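You operate a simulated robot arm through the tools that you are given. There is no shell and no other tool. Be economical: measure what you need, move in short steps, check, and stop when the job is done.

You are at the controls of a simulated two-armed robot. One attempt, no reset.

TASK
Measure test pane 1, standing in the thickness gauge, and rack it.
Fine: switch the gauge on, hold the red plunger in till it reads; GOOD rack if it matches the yellow card on the blue counter, else REWORK rack; then switch off.

It is judged by the outcome, as a careful person would: the job done as asked, and still so three seconds after it is handed in. It fails if anything else is knocked over, pushed out of place, dropped, spilled or broken.

THE ROBOT
Two 7-joint arms with two-finger parallel grippers on one trunk, on a base that drives. Base frame: it is fixed to the floor where the robot stands at the start and does not move with it; the origin is under the middle of the robot, x ahead of it, y to its left, z up. Units: m, degrees, N and s.
The left shoulder is at the start at [0.07, 0.13, 1.263], the right one opposite. With the tool pointing down near the work surface each hand reaches from about 0.1 to 0.5 m from the robot's upright axis, wherever it stands, measured 20 degrees to its own side. Places, roughly: red plunger [0.6, -0.2, 1]; thickness switch [0.5, -0.1, 0.9]. Payload 1.57 kg a hand.
The tool frame of a hand sits at the grasp point between the pads (the TCP): z along the fingers, y along the line on which they close. The tips reach 0.03 m beyond it. Largest opening 0.08 m; finger width 0.017, thickness 0.012; the body of the gripper, 0.04 by 0.082 m, starts 0.08 m behind the TCP.
Orientation is that of the tool frame in the base frame, as a unit quaternion [w, x, y, z]. With the fingers straight down and closing along the base's y, the tool's x points along the base's -x, its y along +y and its z along -z.

THE INTERFACE
- The arms move only by the tool jog_arm. It takes "left_steps", "right_steps" or both (then of equal length, played together; a hand with none holds still); each is a list of rows, each an object (a shift or turn left out is 0, a gripper value left out holds the last) with "slide": the shift along the tool's x, y, z in units of 200 mm (1.0 is 200 mm), a list of three; "angular": the turn, a rotation vector about the tool's x, y, z in units of 120 degrees (1.0 is 120 degrees), a list of three; "jaw": the closure, from 0 (fully open) to 1 (shut). In form: [{"slide": [x, y, z], "angular": [wx, wy, wz], "jaw": jaw}, ...]. A call has 1 to 20 rows; each row is the pose to reach, as a shift and turn from the pose commanded when the call began, along the tool's axes at that moment. A call with a number of a shift or a turn outside -1 to 1 is refused whole. Rows are played at 5 a second. More than 0.05 m and 8.6 degrees between two rows, or a gripper value outside its range, and nothing of the call is played. Where a pose cannot be reached the arm comes as near as it can. A force on the tool above 50 N (or 10 N above the force at the start of the call, whichever is more), or a blocked arm, ends the call early, and 0.2 s more pass. The fingers move at their own pace (about 0.108 m/s each) and stop on an object; they squeeze with about 23 N. The grip force told is the motor's: it shows also when the fingers shut on nothing. Time passes only in rows, and 0.2 s behind the last, so rows that repeat a pose let the fingers close. The reply holds the time, the measured pose of the TCP, the force on the tool along the base axes, the opening and the grip force, in the units named above and with some noise, with the torque about the TCP (base axes, N m) and any sound that the robot's microphone picked up.
- Cameras (640 x 400 px; columns grow to the right, rows downward): "scene" is now at [0.1315, -0.0324, 1.4943]; the picture's right is [-0.37, -0.93, 0.00], its down [-0.52, 0.21, -0.83] and it looks along [0.77, -0.30, -0.56] (base axes); focal length 239 px, centre (320, 200). "left" rides on the left gripper at [0.072, 0.007, -0.122] in its tool frame; the picture's right is [-0.09, 1.00, 0.00], its down [-0.84, -0.08, -0.54] and it looks along [-0.54, -0.05, 0.84] (tool axes); focal length 238 px, centre (320, 200). "right" rides on the right gripper at [0.072, -0.007, -0.122] in its tool frame; the picture's right is [0.09, 1.00, 0.00], its down [-0.84, 0.08, -0.54] and it looks along [-0.54, 0.05, 0.84] (tool axes); focal length 238 px, centre (320, 200). There is no depth. A picture from a camera that has moved, and an enlarged one, comes with that camera's place and axes in the base frame and with its lens.
- get_image(camera): a new picture of that camera. No time passes.
- move_column(by): slides the trunk up (or, below 0, down) by that many m; the arms and the scene camera ride with it, the base frame stays. It gives what a move gives, with no picture.
- roll_base(legs): drives the robot by 1 to 6 legs, each [ahead, left, turn to the left] in m, m and degrees, along the robot's own axes; the way and the turn of a leg run together, so that a leg with both is an arc; at most 1.5 m and 180 degrees a leg. The arms and the cameras ride along, it lands a little off, and it stops where it bumps. It gives what a move gives.
- aim_head(pan, tilt): turns the head with the scene camera to pan (to the left, within 86 degrees either way) and tilt (down, from -29 to 69), counted from straight ahead of the robot. It gives what a move gives.
- close_up(camera, box): a new picture of the part [left, top, right, bottom] of that camera's present view, enlarged. No time passes.
- job_done(): hands the job in; it is judged then, once.

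Go step by step. Nothing tells you exact positions but the pictures and the camera data: compare them with the known pose of the tool, close in by small moves and look again before you grip or let go. The budget is 120 turns and 88 pictures, counting those below and the enlarged ones. Unless the task says otherwise, let go and move clear before handing in, and close with one line.

The tools are called after ">>>" by a JSON object that holds its "op" and its "data". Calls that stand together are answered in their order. jog_arm: Moves the arms, as the interface text tells. Its arguments: {"type":"object","properties":{"left_steps":{"type":"array"},"right_steps":{"type":"array"}},"required":[]} The other tools are called the same way: move_column (by) slides the trunk up or down; roll_base (legs) drives the base; aim_head (pan, tilt) turns the head that bears the scene camera; get_image (camera) takes a picture; close_up (camera, box) takes an enlarged picture of a part of a camera's view; job_done () hands the job in.

At the start:

```text
time_s: 0.0
left_ee_pos: [0.3266, 0.0314, 1.29]
left_ee_rot: [0.001, 0.0, 1.0, -0.001]
left_force: [0.7, 0.4, 0.3]
left_wrist_torque: [0.03, -0.02, 0.04]
left_grip_width: 0.0797
left_gripper_force: 0.0
right_ee_pos: [0.34, -0.2814, 1.3154]
right_ee_rot: [0.001, 0.0, 1.0, 0.0]
right_force: [0.8, 0.5, -0.4]
right_wrist_torque: [-0.04, 0.0, 0.01]
right_grip_width: 0.0801
right_gripper_force: 0.0
trunk travel left (down, up): [-0.901, 0.039]
robot x, y, heading: [-0.0005, -0.002, -0.2]
head pan, tilt: [-21.6, 34.0]
```

scene: 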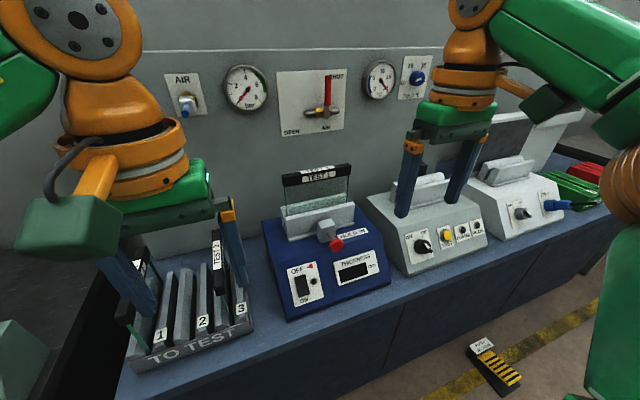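
right: 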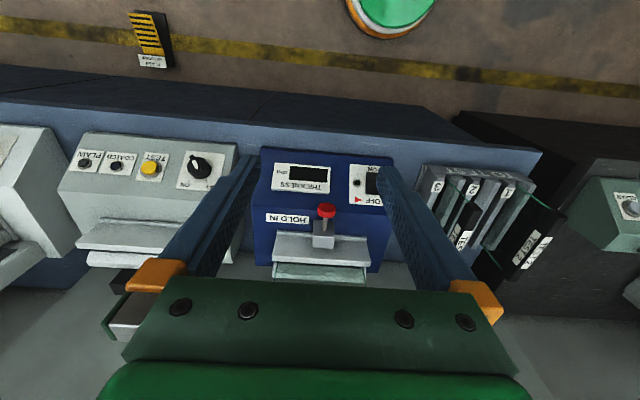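
left: 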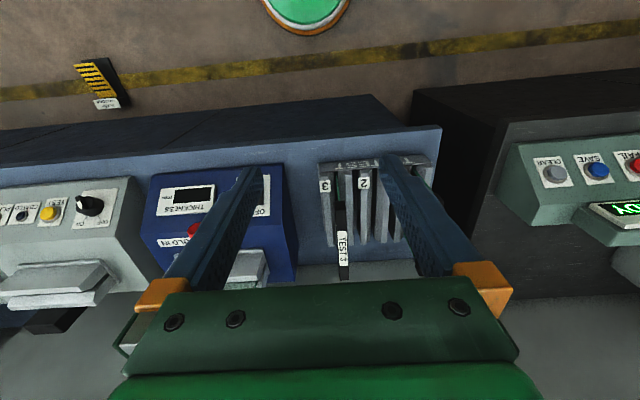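

I see the blue thickness gauge holding pane TEST 1, a TO TEST rack to its left, and other testers to its right. The yellow card and the GOOD/REWORK racks are not visible yet, so I look around.

>>> {"op": "aim_head", "data": {"pan": -70, "tilt": 30}}

>>> {"op": "get_image", "data": {"camera": "scene"}}

>>> {"op": "aim_head", "data": {"pan": 45, "tilt": 30}}

>>> {"op": "get_image", "data": {"camera": "scene"}}

```text
time_s: 1.2
left_ee_pos: [0.3263, 0.0313, 1.2919]
left_ee_rot: [0.001, 0.0, 1.0, 0.0]
left_force: [0.2, -0.4, 1.0]
left_wrist_torque: [-0.01, 0.0, 0.02]
left_grip_width: 0.0799
left_gripper_force: 0.1
right_ee_pos: [0.3403, -0.2816, 1.317]
right_ee_rot: [0.0, 0.0, 1.0, 0.0]
right_force: [-0.2, -0.1, 0.0]
right_wrist_torque: [-0.03, 0.01, -0.01]
right_grip_width: 0.08
right_gripper_force: 0.1
trunk travel left (down, up): [-0.901, 0.039]
robot x, y, heading: [0.0048, -0.0025, -0.1]
head pan, tilt: [-70.0, 30.0]
```

```text
84 pictures are left
camera scene: at [0.0801, -0.0848, 1.5006], right [-0.94, -0.34, 0.0], down [-0.17, 0.47, -0.87], along [0.3, -0.81, -0.5], focal length 239 px, centre (320, 200)
```

scene: 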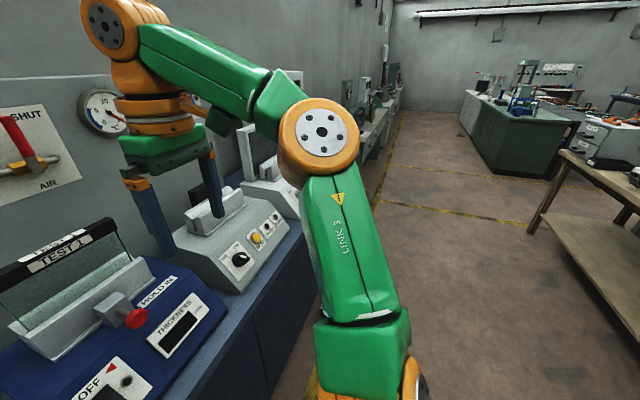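

```text
time_s: 3.1
left_ee_pos: [0.3264, 0.0306, 1.2907]
left_ee_rot: [0.0, 0.0, 1.0, 0.0]
left_force: [-1.1, 0.5, -0.1]
left_wrist_torque: [0.02, -0.01, -0.01]
left_grip_width: 0.08
left_gripper_force: 0.2
right_ee_pos: [0.339, -0.2816, 1.3146]
right_ee_rot: [0.0, 0.0, 1.0, 0.0]
right_force: [-0.7, -0.2, -0.1]
right_wrist_torque: [0.03, 0.0, 0.01]
right_grip_width: 0.0798
right_gripper_force: 0.1
trunk travel left (down, up): [-0.901, 0.039]
robot x, y, heading: [-0.0003, 0.0012, -0.2]
head pan, tilt: [45.0, 30.0]
```

```text
83 pictures are left
camera scene: at [0.1131, 0.064, 1.5006], right [0.71, -0.71, 0.0], down [-0.35, -0.35, -0.87], along [0.61, 0.61, -0.5], focal length 239 px, centre (320, 200)
```

scene: 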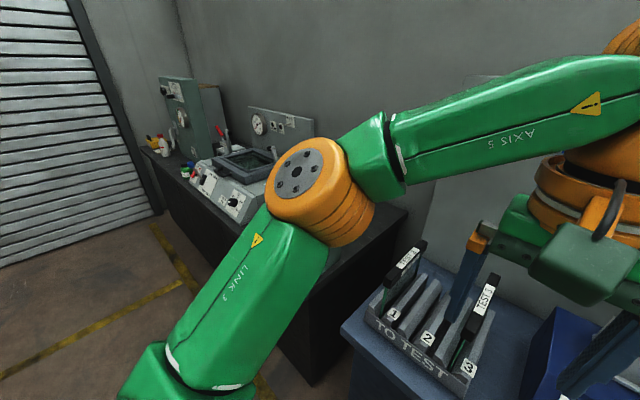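

The red and green racks looked to be at the right end of the blue counter, behind the right arm. I look there.

>>> {"op": "aim_head", "data": {"pan": -42, "tilt": 30}}

>>> {"op": "get_image", "data": {"camera": "scene"}}

```text
time_s: 4.7
left_ee_pos: [0.3273, 0.0315, 1.2907]
left_ee_rot: [0.001, 0.0, 1.0, -0.001]
left_force: [-0.4, -0.3, -0.3]
left_wrist_torque: [0.05, -0.01, 0.0]
left_grip_width: 0.0801
left_gripper_force: 0.1
right_ee_pos: [0.3388, -0.2824, 1.3152]
right_ee_rot: [0.0, 0.0, 1.0, 0.0]
right_force: [0.1, 0.1, 0.7]
right_wrist_torque: [0.01, 0.01, 0.02]
right_grip_width: 0.08
right_gripper_force: 0.1
trunk travel left (down, up): [-0.901, 0.039]
robot x, y, heading: [-0.0009, 0.0003, -0.2]
head pan, tilt: [-42.0, 30.0]
```

```text
82 pictures are left
camera scene: at [0.1164, -0.0603, 1.5006], right [-0.67, -0.74, 0.0], down [-0.37, 0.33, -0.87], along [0.64, -0.58, -0.5], focal length 239 px, centre (320, 200)
```

scene: 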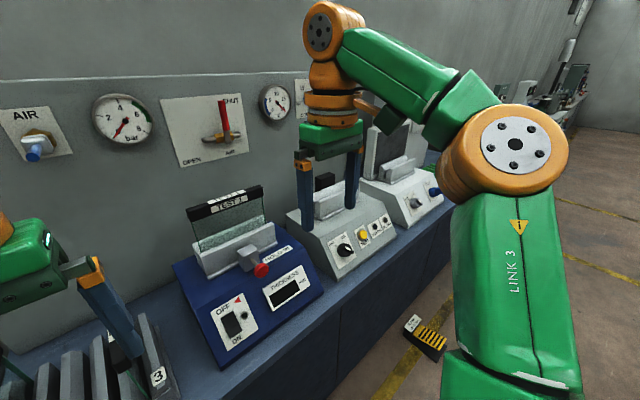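

The right end is hidden by the arm. I back off a little, clear of the pedal on the floor near (0.3, -1.1), and slide right to see the rest of the counter.

>>> {"op": "roll_base", "data": {"legs": [[-0.35, 0, 0], [0, -0.6, 0]]}}

>>> {"op": "aim_head", "data": {"pan": -20, "tilt": 30}}

>>> {"op": "get_image", "data": {"camera": "scene"}}

```text
time_s: 10.0
left_ee_pos: [-0.0191, -0.5651, 1.2903]
left_ee_rot: [0.0, -0.002, 1.0, -0.001]
left_force: [0.0, -0.4, 1.2]
left_wrist_torque: [-0.02, -0.01, 0.0]
left_grip_width: 0.0801
left_gripper_force: 0.1
right_ee_pos: [-0.0044, -0.8786, 1.316]
right_ee_rot: [0.0, -0.001, 1.0, -0.001]
right_force: [0.8, 0.4, 0.1]
right_wrist_torque: [0.02, -0.04, -0.03]
right_grip_width: 0.0801
right_gripper_force: 0.1
trunk travel left (down, up): [-0.901, 0.039]
robot x, y, heading: [-0.3469, -0.6004, 0.6]
head pan, tilt: [-42.0, 30.0]
```

```text
time_s: 10.8
left_ee_pos: [-0.0185, -0.5669, 1.2905]
left_ee_rot: [0.001, -0.002, 1.0, 0.0]
left_force: [-0.7, -1.0, 0.0]
left_wrist_torque: [0.0, 0.02, -0.01]
left_grip_width: 0.0798
left_gripper_force: 0.1
right_ee_pos: [-0.0055, -0.88, 1.3155]
right_ee_rot: [0.0, -0.001, 1.0, 0.0]
right_force: [-0.1, -0.4, 0.4]
right_wrist_torque: [0.0, -0.02, 0.0]
right_grip_width: 0.0803
right_gripper_force: 0.1
trunk travel left (down, up): [-0.901, 0.039]
robot x, y, heading: [-0.3484, -0.5976, 0.1]
head pan, tilt: [-20.0, 30.0]
```

```text
81 pictures are left
camera scene: at [-0.2113, -0.6303, 1.5006], right [-0.34, -0.94, 0.0], down [-0.47, 0.17, -0.87], along [0.81, -0.29, -0.5], focal length 239 px, centre (320, 200)
```

scene: 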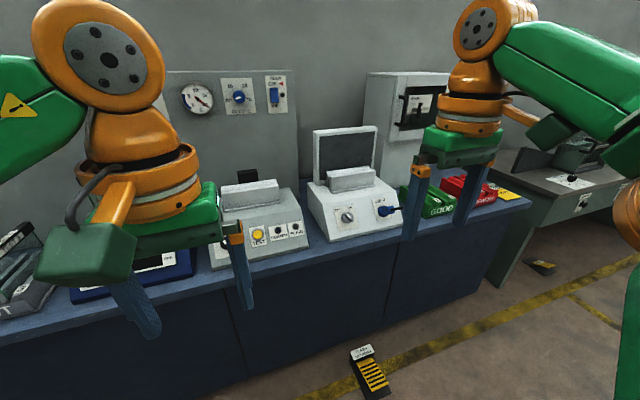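

The green GOOD rack, the red REWORK rack and the yellow card sit at the right end of the counter. I zoom in.

>>> {"op": "close_up", "data": {"camera": "scene", "box": [395, 150, 555, 250]}}

>>> {"op": "close_up", "data": {"camera": "scene", "box": [485, 180, 533, 210]}}

>>> {"op": "close_up", "data": {"camera": "right", "box": [0, 0, 640, 400]}}

```text
4.00 times, centred on (475, 200) of scene
camera zoom: at [-0.2113, -0.6303, 1.5006], right [-0.34, -0.94, 0.0], down [-0.47, 0.17, -0.87], along [0.81, -0.29, -0.5], focal length 956 px, centre (-300, 200)
```

zoom: 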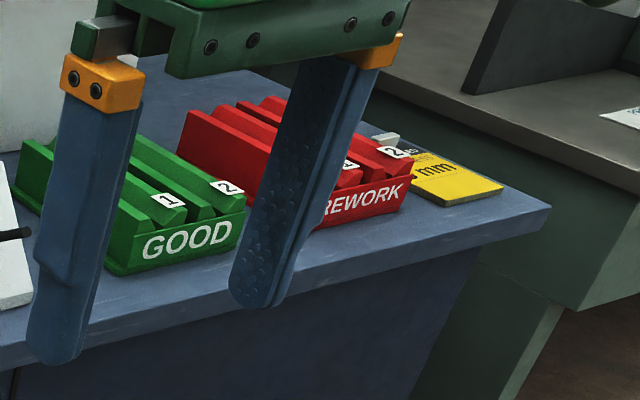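

```text
13.33 times, centred on (509, 195) of scene
camera zoom: at [-0.2113, -0.6303, 1.5006], right [-0.34, -0.94, 0.0], down [-0.47, 0.17, -0.87], along [0.81, -0.29, -0.5], focal length 3188 px, centre (-2200, 267)
```

zoom: 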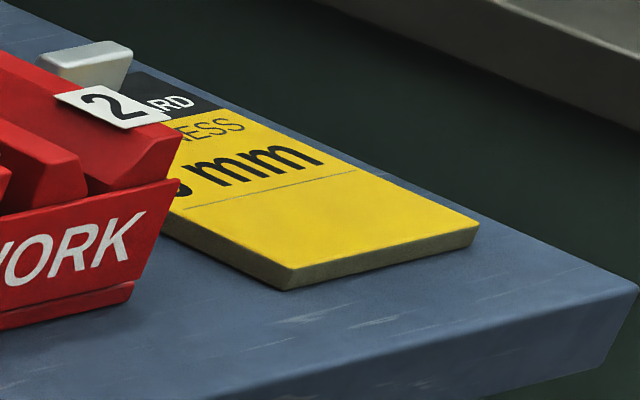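

```text
1.00 times, centred on (320, 200) of right (not enlarged: the box is as wide or as high as the picture)
camera zoom: at [-0.0756, -0.8864, 1.4378], right [-0.1, 1.0, 0.0], down [0.84, 0.08, 0.54], along [0.54, 0.05, -0.84], focal length 238 px, centre (320, 200)
```

zoom: 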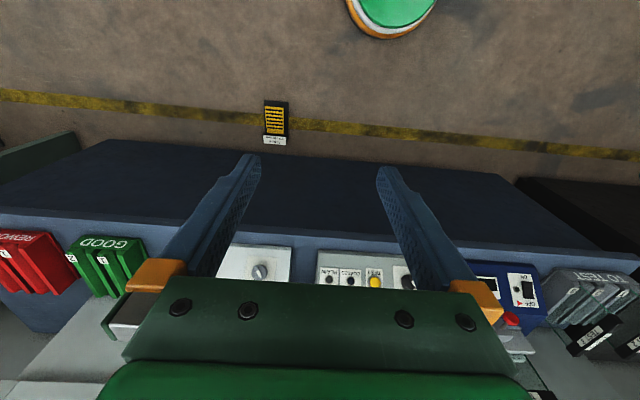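

I need a better view of the card; sliding further right at the same standoff.

>>> {"op": "roll_base", "data": {"legs": [[0, -0.75, 0]]}}

>>> {"op": "aim_head", "data": {"pan": 0, "tilt": 30}}

>>> {"op": "get_image", "data": {"camera": "scene"}}

```text
time_s: 14.9
left_ee_pos: [-0.0166, -1.312, 1.2918]
left_ee_rot: [0.002, -0.001, 1.0, -0.001]
left_force: [0.3, -0.3, -0.3]
left_wrist_torque: [-0.02, 0.0, -0.03]
left_grip_width: 0.0802
left_gripper_force: 0.1
right_ee_pos: [-0.0031, -1.6261, 1.3159]
right_ee_rot: [0.0, -0.001, 1.0, -0.001]
right_force: [0.5, -0.1, 0.0]
right_wrist_torque: [-0.04, 0.02, -0.02]
right_grip_width: 0.0803
right_gripper_force: 0.0
trunk travel left (down, up): [-0.901, 0.039]
robot x, y, heading: [-0.3467, -1.3475, 0.2]
head pan, tilt: [-20.0, 30.0]
```

```text
time_s: 15.7
left_ee_pos: [-0.0167, -1.3132, 1.2904]
left_ee_rot: [0.001, -0.001, 1.0, 0.001]
left_force: [-0.5, 0.3, -0.5]
left_wrist_torque: [-0.02, -0.01, 0.02]
left_grip_width: 0.0801
left_gripper_force: 0.0
right_ee_pos: [-0.004, -1.626, 1.3159]
right_ee_rot: [0.0, 0.0, 1.0, 0.0]
right_force: [-0.4, 0.3, 0.4]
right_wrist_torque: [0.0, -0.01, 0.01]
right_grip_width: 0.0801
right_gripper_force: 0.1
trunk travel left (down, up): [-0.901, 0.039]
robot x, y, heading: [-0.3404, -1.3465, 0.1]
head pan, tilt: [0.0, 30.0]
```

```text
77 pictures are left
camera scene: at [-0.2042, -1.3457, 1.5006], right [0.0, -1.0, 0.0], down [-0.5, 0.0, -0.87], along [0.87, 0.0, -0.5], focal length 239 px, centre (320, 200)
```

scene: 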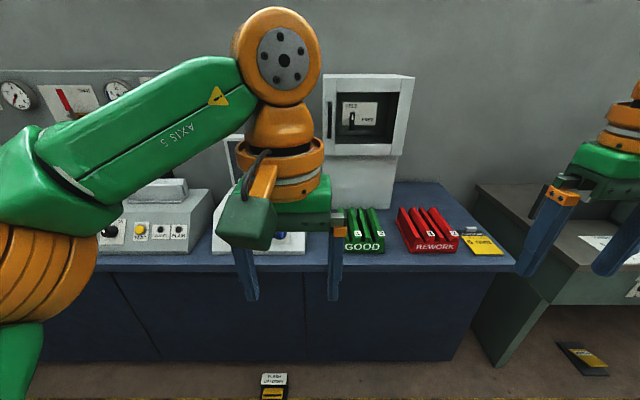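

>>> {"op": "close_up", "data": {"camera": "scene", "box": [440, 215, 520, 265]}}

>>> {"op": "close_up", "data": {"camera": "scene", "box": [335, 195, 463, 275]}}

```text
8.00 times, centred on (480, 240) of scene
camera zoom: at [-0.2042, -1.3457, 1.5006], right [0.0, -1.0, 0.0], down [-0.5, 0.0, -0.87], along [0.87, 0.0, -0.5], focal length 1913 px, centre (-960, -120)
```

zoom: 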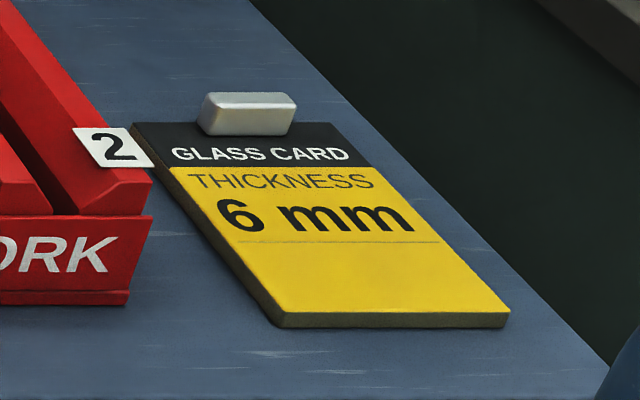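

```text
5.00 times, centred on (399, 235) of scene
camera zoom: at [-0.2042, -1.3457, 1.5006], right [0.0, -1.0, 0.0], down [-0.5, 0.0, -0.87], along [0.87, 0.0, -0.5], focal length 1195 px, centre (-75, 25)
```

zoom: 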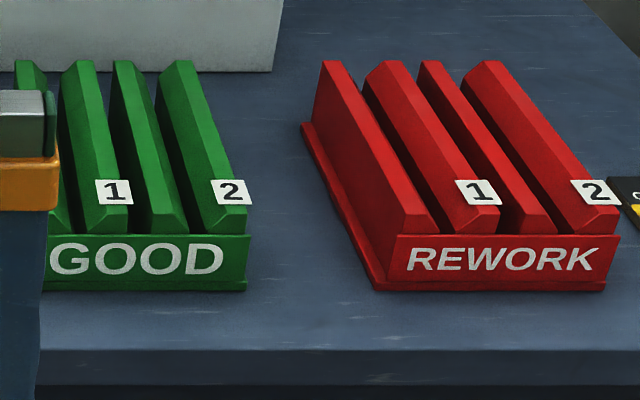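

The card says 6 mm. Both racks have slots running away from the robot, so the pane will need a quarter turn. Now I return to the gauge, standing a bit closer.

>>> {"op": "roll_base", "data": {"legs": [[0, 1.3, 0], [0.45, 0, 0]]}}

>>> {"op": "aim_head", "data": {"pan": -20, "tilt": 45}}

>>> {"op": "get_image", "data": {"camera": "scene"}}

>>> {"op": "get_image", "data": {"camera": "right"}}

```text
time_s: 24.6
left_ee_pos: [0.4325, -0.0073, 1.2923]
left_ee_rot: [0.002, 0.002, 1.0, -0.001]
left_force: [-0.6, -0.8, 0.9]
left_wrist_torque: [0.01, 0.0, 0.02]
left_grip_width: 0.0799
left_gripper_force: 0.1
right_ee_pos: [0.4431, -0.3224, 1.3169]
right_ee_rot: [0.0, 0.001, 1.0, 0.0]
right_force: [-0.5, 0.2, -0.6]
right_wrist_torque: [0.01, -0.03, 0.0]
right_grip_width: 0.0798
right_gripper_force: 0.1
trunk travel left (down, up): [-0.901, 0.039]
robot x, y, heading: [0.1083, -0.0407, -0.1]
head pan, tilt: [0.0, 30.0]
```

```text
time_s: 25.4
left_ee_pos: [0.4339, -0.0089, 1.291]
left_ee_rot: [0.001, 0.002, 1.0, 0.0]
left_force: [0.2, 0.4, -0.2]
left_wrist_torque: [-0.02, 0.0, -0.02]
left_grip_width: 0.08
left_gripper_force: 0.0
right_ee_pos: [0.4466, -0.3213, 1.3151]
right_ee_rot: [0.001, 0.001, 1.0, 0.0]
right_force: [0.1, -0.3, -0.4]
right_wrist_torque: [0.02, 0.02, -0.01]
right_grip_width: 0.0801
right_gripper_force: 0.1
trunk travel left (down, up): [-0.901, 0.039]
robot x, y, heading: [0.1052, -0.0371, 0.1]
head pan, tilt: [-20.0, 45.0]
```

```text
74 pictures are left
camera scene: at [0.233, -0.0669, 1.478], right [-0.34, -0.94, 0.0], down [-0.66, 0.24, -0.71], along [0.66, -0.24, -0.71], focal length 239 px, centre (320, 200)
```

scene: 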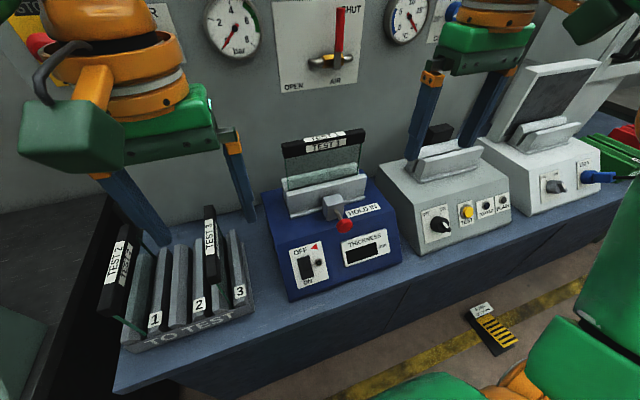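

```text
73 pictures are left
camera right: at [0.3756, -0.327, 1.4379], right [-0.09, 1.0, 0.0], down [0.84, 0.08, 0.54], along [0.54, 0.05, -0.84], focal length 238 px, centre (320, 200)
```

right: 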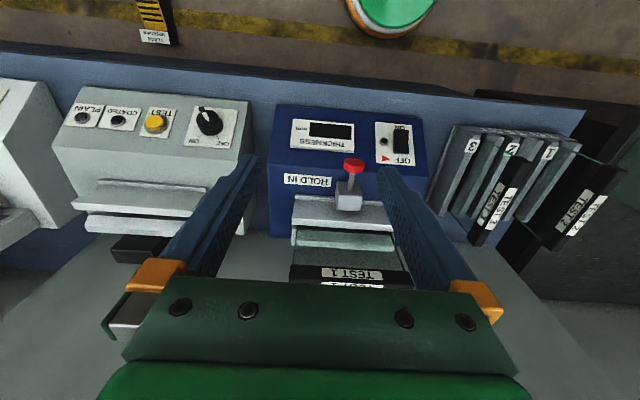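

Plunger is around (0.57, -0.25, 1.00), the switch around (0.53, -0.135, 0.94). I look closer at both.

>>> {"op": "close_up", "data": {"camera": "scene", "box": [256, 170, 416, 300]}}

>>> {"op": "close_up", "data": {"camera": "right", "box": [260, 90, 440, 290]}}

>>> {"op": "close_up", "data": {"camera": "scene", "box": [270, 120, 380, 210]}}

```text
3.08 times, centred on (336, 235) of scene
camera zoom: at [0.233, -0.0669, 1.478], right [-0.34, -0.94, 0.0], down [-0.66, 0.24, -0.71], along [0.66, -0.24, -0.71], focal length 736 px, centre (271, 92)
```

zoom: 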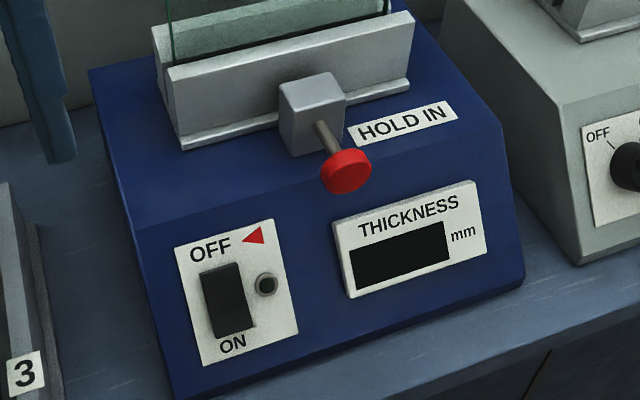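

```text
2.00 times, centred on (350, 190) of right
camera zoom: at [0.3756, -0.327, 1.4379], right [-0.09, 1.0, 0.0], down [0.84, 0.08, 0.54], along [0.54, 0.05, -0.84], focal length 477 px, centre (260, 220)
```

zoom: 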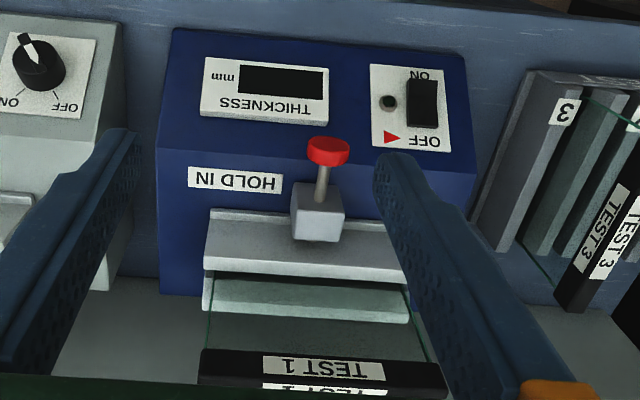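

```text
4.44 times, centred on (325, 165) of scene
camera zoom: at [0.233, -0.0669, 1.478], right [-0.34, -0.94, 0.0], down [-0.66, 0.24, -0.71], along [0.66, -0.24, -0.71], focal length 1063 px, centre (298, 356)
```

zoom: 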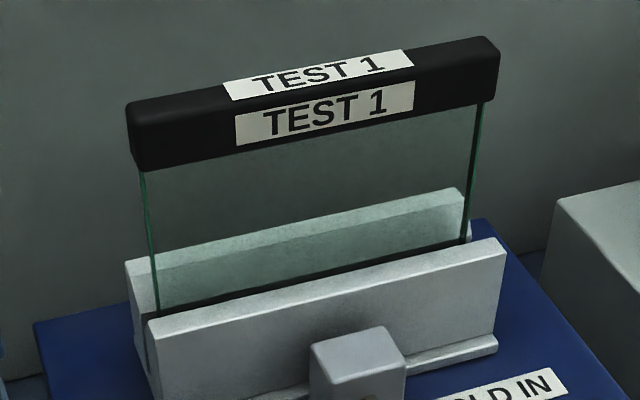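

Geometry: rocker lower (ON) end ≈ (0.519, -0.138, 0.931), panel sloped about 35°. I shut the right fingers, move the left hand aside, and bring the right one above the switch.

>>> {"op": "jog_arm", "data": {"right_steps": [{"slide": [-0.09, 0.22, 0], "jaw": 1}, {"slide": [-0.18, 0.44, 0]}, {"slide": [-0.27, 0.67, 0]}, {"slide": [-0.35, 0.915, 0]}, {"slide": [-0.35, 0.915, 0.24]}, {"slide": [-0.35, 0.915, 0.48]}, {"slide": [-0.35, 0.915, 0.72]}, {"slide": [-0.35, 0.915, 0.95]}], "left_steps": [{"slide": [0, 0.2, 0]}, {"slide": [0, 0.4, 0]}, {"slide": [0, 0.6, 0]}, {"slide": [0, 0.7, 0]}, {"slide": [0, 0.7, 0]}, {"slide": [0, 0.7, 0]}, {"slide": [0, 0.7, 0]}, {"slide": [0, 0.7, 0]}]}}

>>> {"op": "get_image", "data": {"camera": "right"}}

>>> {"op": "get_image", "data": {"camera": "scene"}}

```text
refused: row 4 steps farther than a row can; nothing moved
```

```text
69 pictures are left
camera right: at [0.3756, -0.327, 1.4379], right [-0.09, 1.0, 0.0], down [0.84, 0.08, 0.54], along [0.54, 0.05, -0.84], focal length 238 px, centre (320, 200)
```

right: 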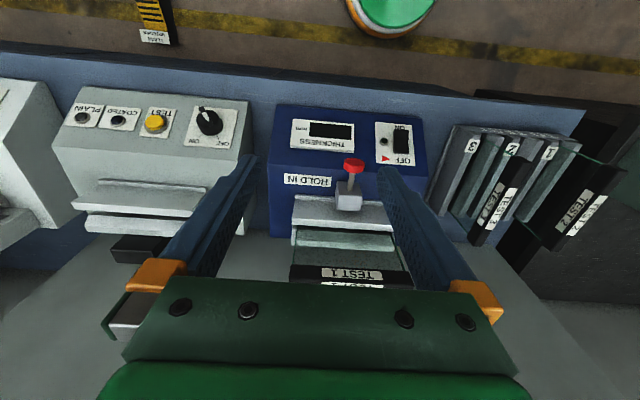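

```text
68 pictures are left
camera scene: at [0.233, -0.0669, 1.478], right [-0.34, -0.94, 0.0], down [-0.66, 0.24, -0.71], along [0.66, -0.24, -0.71], focal length 239 px, centre (320, 200)
```

scene: 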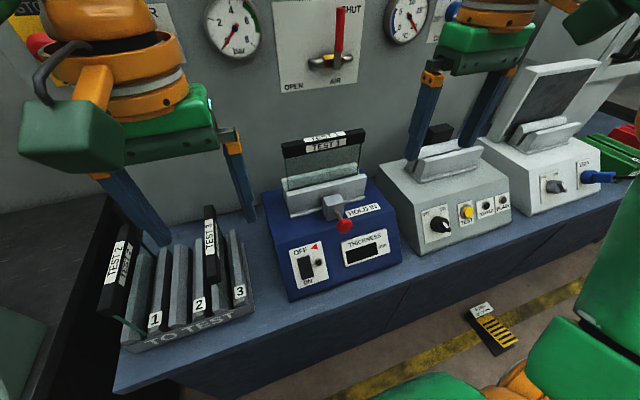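

One row was a hair too long; I use smaller steps.

>>> {"op": "jog_arm", "data": {"right_steps": [{"slide": [-0.07, 0.18, 0], "jaw": 1}, {"slide": [-0.14, 0.36, 0]}, {"slide": [-0.21, 0.54, 0]}, {"slide": [-0.28, 0.73, 0]}, {"slide": [-0.35, 0.915, 0]}, {"slide": [-0.35, 0.915, 0.24]}, {"slide": [-0.35, 0.915, 0.48]}, {"slide": [-0.35, 0.915, 0.72]}, {"slide": [-0.35, 0.915, 0.95]}], "left_steps": [{"slide": [0, 0.2, 0]}, {"slide": [0, 0.4, 0]}, {"slide": [0, 0.6, 0]}, {"slide": [0, 0.7, 0]}, {"slide": [0, 0.7, 0]}, {"slide": [0, 0.7, 0]}, {"slide": [0, 0.7, 0]}, {"slide": [0, 0.7, 0]}, {"slide": [0, 0.7, 0]}]}}

>>> {"op": "get_image", "data": {"camera": "right"}}

>>> {"op": "get_image", "data": {"camera": "scene"}}

```text
time_s: 27.4
left_ee_pos: [0.4362, 0.1313, 1.2902]
left_ee_rot: [0.001, 0.001, 1.0, 0.0]
left_force: [-0.1, 1.1, 1.0]
left_wrist_torque: [-0.01, 0.01, 0.03]
left_grip_width: 0.08
left_gripper_force: 0.2
right_ee_pos: [0.4906, -0.1691, 1.1257]
right_ee_rot: [-0.001, 0.0, 1.0, 0.001]
right_force: [0.8, 0.8, 0.3]
right_wrist_torque: [0.0, -0.01, 0.03]
right_grip_width: 0.0
right_gripper_force: 21.2
right hand out of reach, approached as far as the arm can: row 1, 2, 3, 4, 5, 6, 7, 8, 9
trunk travel left (down, up): [-0.901, 0.039]
robot x, y, heading: [0.1075, -0.0406, -0.3]
head pan, tilt: [-20.0, 45.0]
```

```text
67 pictures are left
camera right: at [0.4205, -0.1753, 1.248], right [-0.09, 1.0, 0.0], down [0.84, 0.07, 0.54], along [0.54, 0.05, -0.84], focal length 238 px, centre (320, 200)
```

right: 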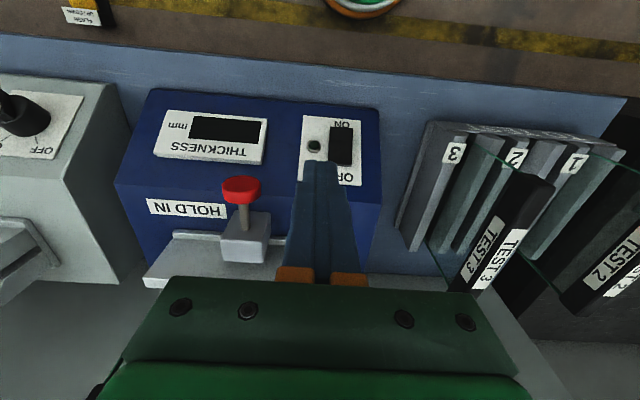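

```text
66 pictures are left
camera scene: at [0.2347, -0.0668, 1.4778], right [-0.34, -0.94, 0.0], down [-0.66, 0.24, -0.71], along [0.66, -0.24, -0.71], focal length 239 px, centre (320, 200)
```

scene: 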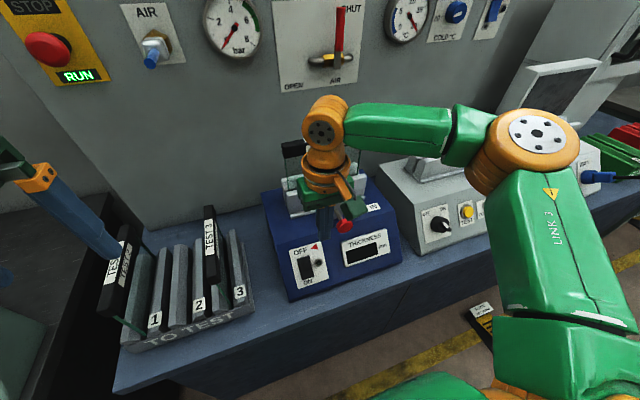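

The hand ran out of reach at this height, stopping at (0.49, -0.17, 1.126), clear of everything. I roll slightly forward.

>>> {"op": "roll_base", "data": {"legs": [[0.07, 0, 0]]}}

```text
time_s: 28.4
left_ee_pos: [0.4935, 0.1318, 1.2916]
left_ee_rot: [0.006, 0.0, 1.0, 0.0]
left_force: [-0.1, -0.4, -0.5]
left_wrist_torque: [-0.03, -0.08, 0.01]
left_grip_width: 0.08
left_gripper_force: 0.0
right_ee_pos: [0.5512, -0.1692, 1.1302]
right_ee_rot: [0.005, 0.001, 1.0, 0.001]
right_force: [-0.3, 0.1, 0.8]
right_wrist_torque: [-0.01, -0.1, 0.04]
right_grip_width: 0.0
right_gripper_force: 20.9
trunk travel left (down, up): [-0.901, 0.039]
robot x, y, heading: [0.1736, -0.0385, -0.1]
head pan, tilt: [-20.0, 45.0]
```

>>> {"op": "jog_arm", "data": {"right_steps": [{"slide": [0.17, 0.155, 0]}, {"slide": [0.17, 0.155, 0.1]}, {"slide": [0.17, 0.155, 0.1]}]}}

```text
time_s: 29.2
left_ee_pos: [0.505, 0.1307, 1.2903]
left_ee_rot: [0.001, 0.001, 1.0, 0.0]
left_force: [0.4, 0.1, -0.1]
left_wrist_torque: [0.0, 0.0, 0.01]
left_grip_width: 0.0802
left_gripper_force: 0.1
right_ee_pos: [0.5224, -0.1446, 1.1069]
right_ee_rot: [0.001, 0.001, 1.0, 0.0]
right_force: [0.3, 0.4, 0.2]
right_wrist_torque: [0.01, 0.01, 0.01]
right_grip_width: 0.0001
right_gripper_force: 22.0
right hand out of reach, approached as far as the arm can: row 1, 2, 3
trunk travel left (down, up): [-0.901, 0.039]
robot x, y, heading: [0.1747, -0.0429, -0.1]
head pan, tilt: [-20.0, 45.0]
```

>>> {"op": "jog_arm", "data": {"right_steps": [{"slide": [0.02, 0.03, 0.2]}, {"slide": [0.02, 0.03, 0.4]}, {"slide": [0.02, 0.03, 0.5]}, {"slide": [0.02, 0.03, 0.5]}]}}

>>> {"op": "get_image", "data": {"camera": "right"}}

```text
time_s: 30.2
left_ee_pos: [0.5039, 0.1313, 1.2905]
left_ee_rot: [0.0, 0.001, 1.0, 0.0]
left_force: [-0.4, 0.1, 0.1]
left_wrist_torque: [-0.01, -0.01, 0.01]
left_grip_width: 0.08
left_gripper_force: 0.0
right_ee_pos: [0.5044, -0.1643, 1.0233]
right_ee_rot: [0.001, 0.001, 1.0, 0.001]
right_force: [0.3, -0.2, 0.2]
right_wrist_torque: [-0.01, 0.02, -0.01]
right_grip_width: 0.0
right_gripper_force: 22.0
right hand out of reach, approached as far as the arm can: row 1, 2, 3, 4
trunk travel left (down, up): [-0.901, 0.039]
robot x, y, heading: [0.1779, -0.0373, -0.1]
head pan, tilt: [-20.0, 45.0]
```

```text
65 pictures are left
camera right: at [0.4342, -0.1702, 1.1449], right [-0.09, 1.0, 0.0], down [0.84, 0.08, 0.54], along [0.54, 0.05, -0.84], focal length 238 px, centre (320, 200)
```

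right: 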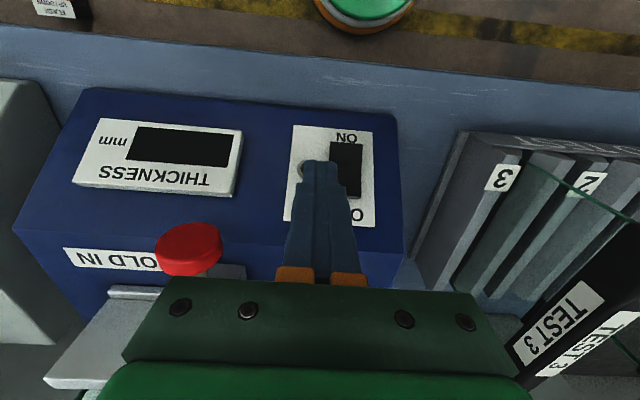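

Reach shrinks as the hand goes lower, so the trunk should come down. I raise the right hand and pull back the left, then lower the trunk 0.2 m.

>>> {"op": "jog_arm", "data": {"right_steps": [{"slide": [0.05, 0, -0.2]}, {"slide": [0.1, 0, -0.4]}, {"slide": [0.15, 0, -0.6]}, {"slide": [0.2, 0, -0.8]}, {"slide": [0.2, 0, -1.0]}], "left_steps": [{"slide": [0.2, 0.1, -0.05]}, {"slide": [0.4, 0.2, -0.1]}, {"slide": [0.6, 0.3, -0.15]}, {"slide": [0.75, 0.35, -0.2]}, {"slide": [0.8, 0.35, -0.25]}]}}

>>> {"op": "move_column", "data": {"by": -0.2}}

>>> {"op": "get_image", "data": {"camera": "scene"}}

```text
time_s: 31.4
left_ee_pos: [0.3623, 0.1567, 1.2965]
left_ee_rot: [0.002, 0.001, 1.0, -0.001]
left_force: [0.3, -1.1, -0.1]
left_wrist_torque: [-0.01, -0.01, 0.0]
left_grip_width: 0.08
left_gripper_force: 0.0
left hand out of reach, approached as far as the arm can: row 3, 4, 5
right_ee_pos: [0.4637, -0.1637, 1.2224]
right_ee_rot: [0.001, 0.001, 1.0, 0.001]
right_force: [0.2, 0.4, -0.1]
right_wrist_torque: [0.01, -0.01, 0.01]
right_grip_width: 0.0
right_gripper_force: 21.0
trunk travel left (down, up): [-0.901, 0.039]
robot x, y, heading: [0.1742, -0.0394, -0.1]
head pan, tilt: [-20.0, 45.0]
```

```text
time_s: 33.6
left_ee_pos: [0.365, 0.1557, 1.0969]
left_ee_rot: [0.0, 0.002, 1.0, 0.0]
left_force: [0.5, -0.8, -1.3]
left_wrist_torque: [0.01, -0.03, 0.01]
left_grip_width: 0.0802
left_gripper_force: 0.1
right_ee_pos: [0.4648, -0.1645, 1.023]
right_ee_rot: [0.001, 0.002, 1.0, 0.001]
right_force: [0.1, 0.1, 0.3]
right_wrist_torque: [0.01, 0.01, -0.02]
right_grip_width: 0.0
right_gripper_force: 21.7
trunk travel left (down, up): [-0.701, 0.239]
robot x, y, heading: [0.1778, -0.0384, 0.0]
head pan, tilt: [-20.0, 45.0]
```

```text
64 pictures are left
camera scene: at [0.3021, -0.0669, 1.278], right [-0.34, -0.94, 0.0], down [-0.66, 0.24, -0.71], along [0.66, -0.24, -0.71], focal length 239 px, centre (320, 200)
```

scene: 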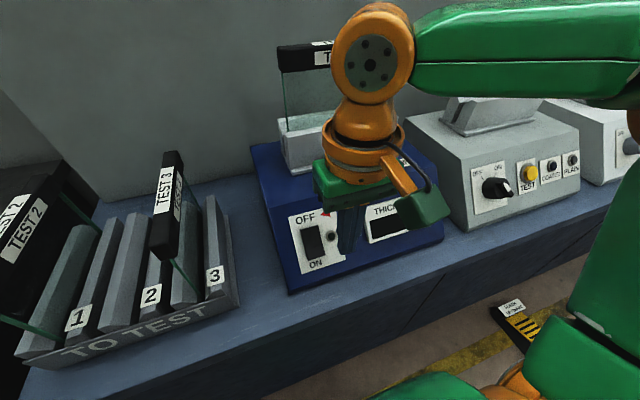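

>>> {"op": "jog_arm", "data": {"right_steps": [{"slide": [-0.12, 0.08, 0]}, {"slide": [-0.24, 0.15, 0]}, {"slide": [-0.24, 0.15, 0.1]}, {"slide": [-0.24, 0.15, 0.18]}, {"slide": [-0.24, 0.15, 0.18]}]}}

>>> {"op": "close_up", "data": {"camera": "right", "box": [160, 50, 480, 300]}}

>>> {"op": "close_up", "data": {"camera": "scene", "box": [240, 180, 440, 305]}}

```text
time_s: 34.8
left_ee_pos: [0.3656, 0.1564, 1.0983]
left_ee_rot: [0.001, 0.001, 1.0, 0.0]
left_force: [-0.3, -0.1, -0.6]
left_wrist_torque: [0.01, -0.01, 0.02]
left_grip_width: 0.0799
left_gripper_force: 0.1
right_ee_pos: [0.5103, -0.1489, 0.9933]
right_ee_rot: [0.001, 0.004, 1.0, 0.002]
right_force: [-0.2, 0.2, 1.2]
right_wrist_torque: [-0.01, 0.0, 0.0]
right_grip_width: 0.0
right_gripper_force: 21.3
right hand out of reach, approached as far as the arm can: row 2, 3, 4, 5
trunk travel left (down, up): [-0.701, 0.239]
robot x, y, heading: [0.1773, -0.0385, -0.0]
head pan, tilt: [-20.0, 45.0]
```

```text
1.60 times, centred on (320, 175) of right
camera zoom: at [0.4394, -0.1539, 1.1156], right [-0.09, 1.0, 0.0], down [0.84, 0.07, 0.54], along [0.54, 0.05, -0.84], focal length 381 px, centre (320, 240)
```

zoom: 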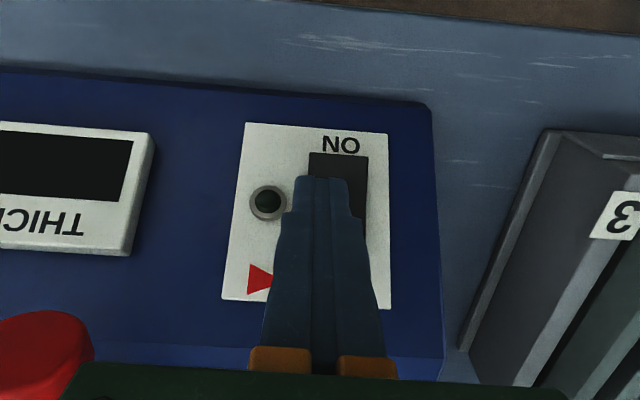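

```text
3.20 times, centred on (340, 242) of scene
camera zoom: at [0.3018, -0.0668, 1.278], right [-0.34, -0.94, 0.0], down [-0.66, 0.24, -0.71], along [0.66, -0.24, -0.71], focal length 765 px, centre (256, 64)
```

zoom: 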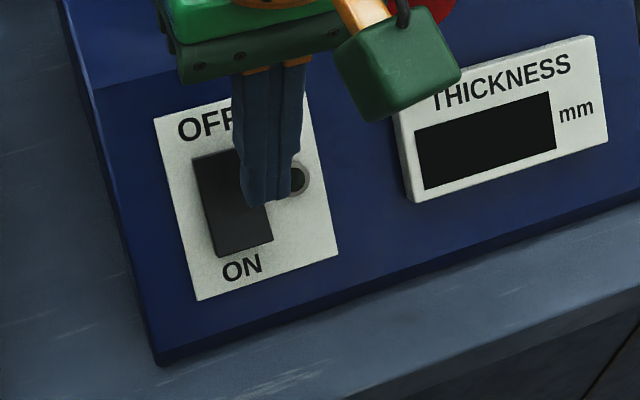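

I'm a centimetre short to the left; I raise the hand and shift the robot left 6 cm for margin.

>>> {"op": "jog_arm", "data": {"right_steps": [{"slide": [0.0, 0, -0.2]}, {"slide": [0, 0, -0.2]}]}}

>>> {"op": "roll_base", "data": {"legs": [[0, 0.07, 0]]}}

```text
time_s: 35.4
left_ee_pos: [0.3669, 0.156, 1.0977]
left_ee_rot: [0.0, 0.0, 1.0, 0.0]
left_force: [-0.3, -0.3, 0.6]
left_wrist_torque: [-0.01, 0.05, -0.02]
left_grip_width: 0.08
left_gripper_force: 0.0
right_ee_pos: [0.5071, -0.155, 1.0191]
right_ee_rot: [0.0, 0.001, 1.0, 0.001]
right_force: [0.0, 1.0, -0.7]
right_wrist_torque: [-0.03, 0.01, 0.05]
right_grip_width: 0.0
right_gripper_force: 21.6
right hand out of reach, approached as far as the arm can: row 1, 2
trunk travel left (down, up): [-0.701, 0.239]
robot x, y, heading: [0.1772, -0.0383, -0.3]
head pan, tilt: [-20.0, 45.0]
```

```text
time_s: 36.4
left_ee_pos: [0.3666, 0.222, 1.0982]
left_ee_rot: [0.001, 0.002, 1.0, 0.002]
left_force: [0.0, 0.7, -0.4]
left_wrist_torque: [-0.01, 0.01, 0.01]
left_grip_width: 0.0799
left_gripper_force: 0.0
right_ee_pos: [0.5078, -0.0878, 1.0191]
right_ee_rot: [0.001, 0.0, 1.0, 0.003]
right_force: [0.3, -0.7, -0.2]
right_wrist_torque: [-0.01, 0.01, 0.01]
right_grip_width: 0.0002
right_gripper_force: 21.6
trunk travel left (down, up): [-0.701, 0.239]
robot x, y, heading: [0.1741, 0.028, 0.1]
head pan, tilt: [-20.0, 45.0]
```

>>> {"op": "jog_arm", "data": {"right_steps": [{"slide": [-0.005, -0.12, 0]}, {"slide": [-0.005, -0.24, 0]}, {"slide": [-0.005, -0.24, 0.1]}, {"slide": [-0.005, -0.24, 0.18]}, {"slide": [-0.005, -0.24, 0.18]}]}}

>>> {"op": "close_up", "data": {"camera": "right", "box": [160, 50, 480, 300]}}

>>> {"op": "get_image", "data": {"camera": "scene"}}

```text
time_s: 37.6
left_ee_pos: [0.3648, 0.2243, 1.0966]
left_ee_rot: [0.0, 0.001, 1.0, 0.0]
left_force: [0.0, 0.0, 0.9]
left_wrist_torque: [0.0, 0.03, 0.01]
left_grip_width: 0.0803
left_gripper_force: 0.1
right_ee_pos: [0.5074, -0.1322, 0.9828]
right_ee_rot: [0.002, 0.002, 1.0, 0.001]
right_force: [-0.1, 0.6, 0.3]
right_wrist_torque: [0.01, -0.01, 0.02]
right_grip_width: 0.0
right_gripper_force: 21.6
trunk travel left (down, up): [-0.701, 0.239]
robot x, y, heading: [0.1758, 0.0312, -0.0]
head pan, tilt: [-20.0, 45.0]
```

```text
1.60 times, centred on (320, 175) of right
camera zoom: at [0.4364, -0.1388, 1.1052], right [-0.09, 1.0, 0.0], down [0.84, 0.07, 0.54], along [0.54, 0.05, -0.84], focal length 381 px, centre (320, 240)
```

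zoom: 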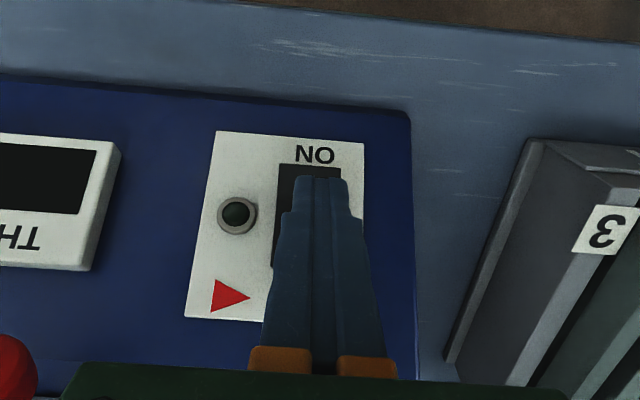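

```text
60 pictures are left
camera scene: at [0.3022, 0.0024, 1.278], right [-0.34, -0.94, 0.0], down [-0.66, 0.24, -0.71], along [0.66, -0.24, -0.71], focal length 239 px, centre (320, 200)
```

scene: 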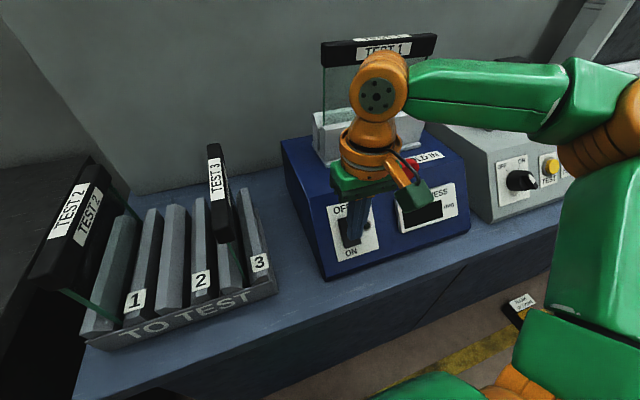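

The fingertips are right above the ON end of the rocker. I press down gently.

>>> {"op": "jog_arm", "data": {"right_steps": [{"slide": [0, -0.02, 0.03]}, {"slide": [0, -0.02, 0.06]}, {"slide": [0, -0.02, 0.09]}, {"slide": [0, -0.02, 0.12]}, {"slide": [0, -0.02, 0.14]}]}}

>>> {"op": "close_up", "data": {"camera": "right", "box": [160, 50, 480, 300]}}

```text
time_s: 38.8
left_ee_pos: [0.3653, 0.226, 1.0986]
left_ee_rot: [0.002, 0.002, 1.0, 0.0]
left_force: [0.5, 0.4, -0.1]
left_wrist_torque: [0.02, 0.02, 0.0]
left_grip_width: 0.08
left_gripper_force: 0.0
right_ee_pos: [0.5076, -0.1365, 0.9538]
right_ee_rot: [0.001, 0.001, 1.0, -0.001]
right_force: [0.2, 0.1, 0.5]
right_wrist_torque: [0.02, 0.0, 0.01]
right_grip_width: 0.0
right_gripper_force: 21.5
trunk travel left (down, up): [-0.701, 0.239]
robot x, y, heading: [0.1782, 0.0312, -0.2]
head pan, tilt: [-20.0, 45.0]
```

```text
1.60 times, centred on (320, 175) of right
camera zoom: at [0.4364, -0.143, 1.0774], right [-0.09, 1.0, 0.0], down [0.84, 0.08, 0.54], along [0.54, 0.05, -0.84], focal length 381 px, centre (320, 240)
```

zoom: 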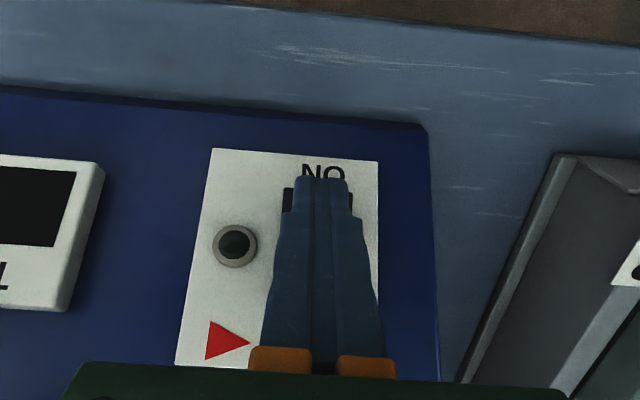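

>>> {"op": "jog_arm", "data": {"right_steps": [{"slide": [-0.03, 0, 0.02]}, {"slide": [-0.03, 0, 0.04]}, {"slide": [-0.03, 0, 0.06]}, {"slide": [-0.03, 0, 0.08]}]}}

>>> {"op": "close_up", "data": {"camera": "right", "box": [160, 50, 480, 300]}}

```text
time_s: 39.8
left_ee_pos: [0.3573, 0.2257, 1.0977]
left_ee_rot: [0.004, 0.001, 1.0, 0.0]
left_force: [-0.8, -0.2, -0.4]
left_wrist_torque: [0.0, 0.01, 0.0]
left_grip_width: 0.08
left_gripper_force: 0.1
right_ee_pos: [0.5057, -0.1358, 0.942]
right_ee_rot: [0.002, 0.001, 1.0, 0.0]
right_force: [-20.8, 0.8, 4.0]
right_wrist_torque: [0.08, 0.55, 0.09]
right_grip_width: 0.0
right_gripper_force: 21.1
trunk travel left (down, up): [-0.701, 0.239]
robot x, y, heading: [0.1798, 0.0298, -0.0]
head pan, tilt: [-20.0, 45.0]
heard: click
```

```text
1.60 times, centred on (320, 175) of right
camera zoom: at [0.4347, -0.1423, 1.0633], right [-0.09, 1.0, 0.0], down [0.84, 0.08, 0.54], along [0.54, 0.05, -0.84], focal length 381 px, centre (320, 240)
```

zoom: 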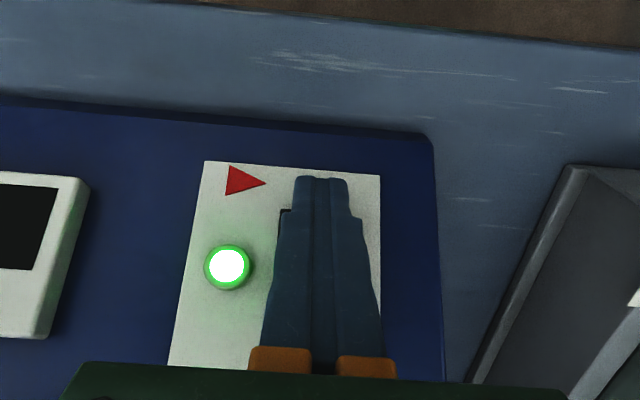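

Click: the gauge is on, lamp green. I withdraw and go in front of the plunger.

>>> {"op": "jog_arm", "data": {"right_steps": [{"slide": [0.06, 0, -0.06]}, {"slide": [0.1, 0, -0.25]}, {"slide": [0.15, 0, -0.48]}, {"slide": [0.15, -0.2, -0.48]}, {"slide": [0.15, -0.4, -0.45]}, {"slide": [0.15, -0.55, -0.4]}, {"slide": [0.15, -0.55, -0.4]}]}}

>>> {"op": "get_image", "data": {"camera": "right"}}

>>> {"op": "get_image", "data": {"camera": "scene"}}

```text
time_s: 41.4
left_ee_pos: [0.3671, 0.2246, 1.0975]
left_ee_rot: [0.002, 0.002, 1.0, 0.0]
left_force: [0.3, -0.2, -0.6]
left_wrist_torque: [-0.02, 0.03, 0.01]
left_grip_width: 0.0801
left_gripper_force: 0.1
right_ee_pos: [0.4824, -0.2473, 1.0172]
right_ee_rot: [0.0, 0.001, 1.0, 0.001]
right_force: [0.0, -0.8, -1.3]
right_wrist_torque: [0.0, -0.02, 0.01]
right_grip_width: 0.0
right_gripper_force: 21.0
trunk travel left (down, up): [-0.701, 0.239]
robot x, y, heading: [0.1755, 0.0296, -0.2]
head pan, tilt: [-20.0, 45.0]
```

```text
57 pictures are left
camera right: at [0.4122, -0.2528, 1.1407], right [-0.09, 1.0, 0.0], down [0.84, 0.07, 0.54], along [0.54, 0.05, -0.84], focal length 238 px, centre (320, 200)
```

right: 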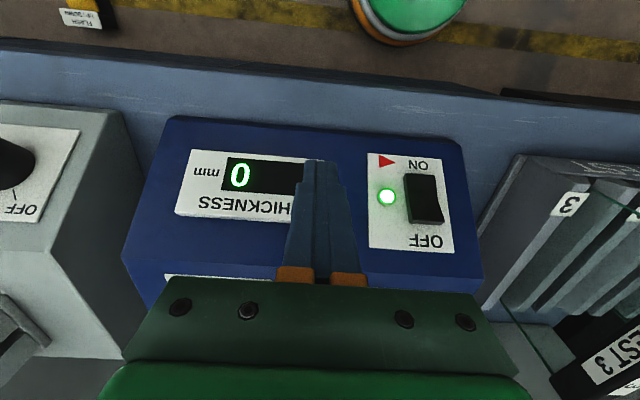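

```text
56 pictures are left
camera scene: at [0.3025, 0.0029, 1.278], right [-0.34, -0.94, 0.0], down [-0.66, 0.24, -0.71], along [0.66, -0.24, -0.71], focal length 239 px, centre (320, 200)
```

scene: 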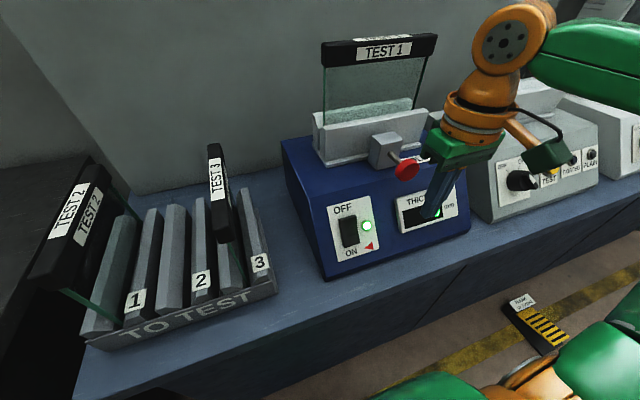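

The display shows 0 mm. Refined knob position ≈ (0.57, -0.257, 1.01). I approach it from the front.

>>> {"op": "jog_arm", "data": {"right_steps": [{"slide": [-0.17, -0.045, -0.01]}, {"slide": [-0.33, -0.045, -0.01]}, {"slide": [-0.33, -0.045, -0.01]}]}}

>>> {"op": "get_image", "data": {"camera": "scene"}}

>>> {"op": "get_image", "data": {"camera": "right"}}

```text
time_s: 42.2
left_ee_pos: [0.3646, 0.2252, 1.0984]
left_ee_rot: [0.001, 0.002, 1.0, 0.0]
left_force: [0.5, 0.0, 0.5]
left_wrist_torque: [0.03, -0.02, -0.02]
left_grip_width: 0.0802
left_gripper_force: 0.0
right_ee_pos: [0.5479, -0.257, 1.0206]
right_ee_rot: [0.001, 0.001, 1.0, 0.001]
right_force: [-1.0, -0.4, -0.5]
right_wrist_torque: [0.02, -0.03, -0.01]
right_grip_width: 0.0001
right_gripper_force: 21.1
trunk travel left (down, up): [-0.701, 0.239]
robot x, y, heading: [0.1762, 0.0273, -0.1]
head pan, tilt: [-20.0, 45.0]
```

```text
55 pictures are left
camera scene: at [0.3008, 0.0024, 1.2781], right [-0.34, -0.94, 0.0], down [-0.66, 0.24, -0.71], along [0.66, -0.24, -0.71], focal length 239 px, centre (320, 200)
```

scene: 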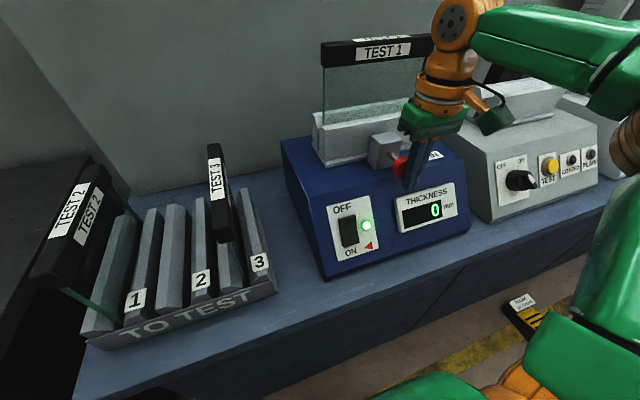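

```text
54 pictures are left
camera right: at [0.4768, -0.2618, 1.1435], right [-0.09, 1.0, 0.0], down [0.84, 0.07, 0.54], along [0.54, 0.05, -0.84], focal length 238 px, centre (320, 200)
```

right: 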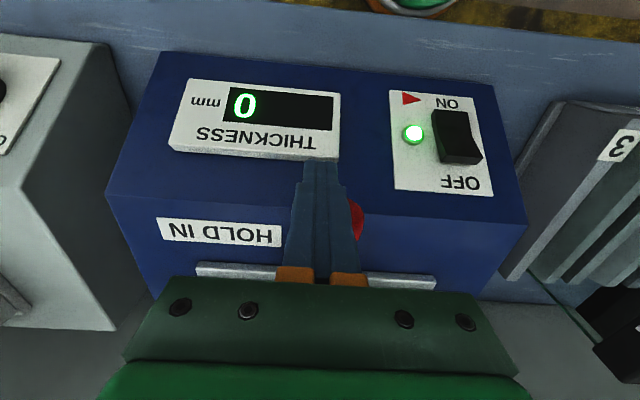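

The knob sits slightly to the left of the fingers; I shift 1.2 cm left and start pushing.

>>> {"op": "jog_arm", "data": {"right_steps": [{"slide": [0, 0.06, 0]}, {"slide": [-0.04, 0.06, 0]}, {"slide": [-0.07, 0.06, 0]}, {"slide": [-0.1, 0.06, 0]}, {"slide": [-0.1, 0.06, 0]}]}}

>>> {"op": "get_image", "data": {"camera": "right"}}

```text
time_s: 43.4
left_ee_pos: [0.3632, 0.2248, 1.0982]
left_ee_rot: [0.002, 0.002, 1.0, -0.001]
left_force: [-0.1, 0.3, -0.1]
left_wrist_torque: [-0.03, 0.02, 0.0]
left_grip_width: 0.0798
left_gripper_force: 0.0
right_ee_pos: [0.5667, -0.2448, 1.0216]
right_ee_rot: [0.001, 0.001, 1.0, 0.001]
right_force: [-6.3, 0.0, -1.6]
right_wrist_torque: [0.02, -0.06, 0.01]
right_grip_width: 0.0
right_gripper_force: 21.1
trunk travel left (down, up): [-0.701, 0.239]
robot x, y, heading: [0.1766, 0.0345, -0.4]
head pan, tilt: [-20.0, 45.0]
```

```text
53 pictures are left
camera right: at [0.4959, -0.2505, 1.1443], right [-0.09, 1.0, 0.0], down [0.84, 0.07, 0.54], along [0.54, 0.05, -0.84], focal length 238 px, centre (320, 200)
```

right: 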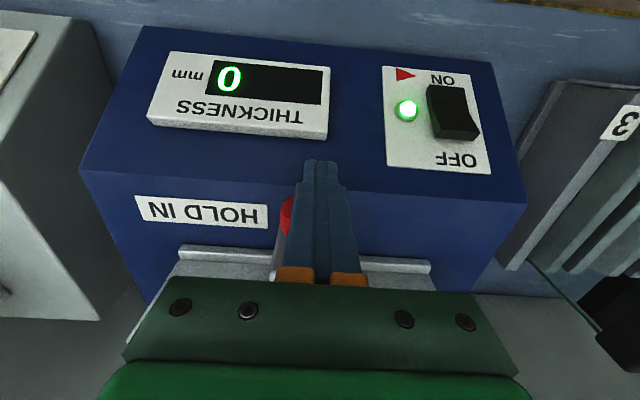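

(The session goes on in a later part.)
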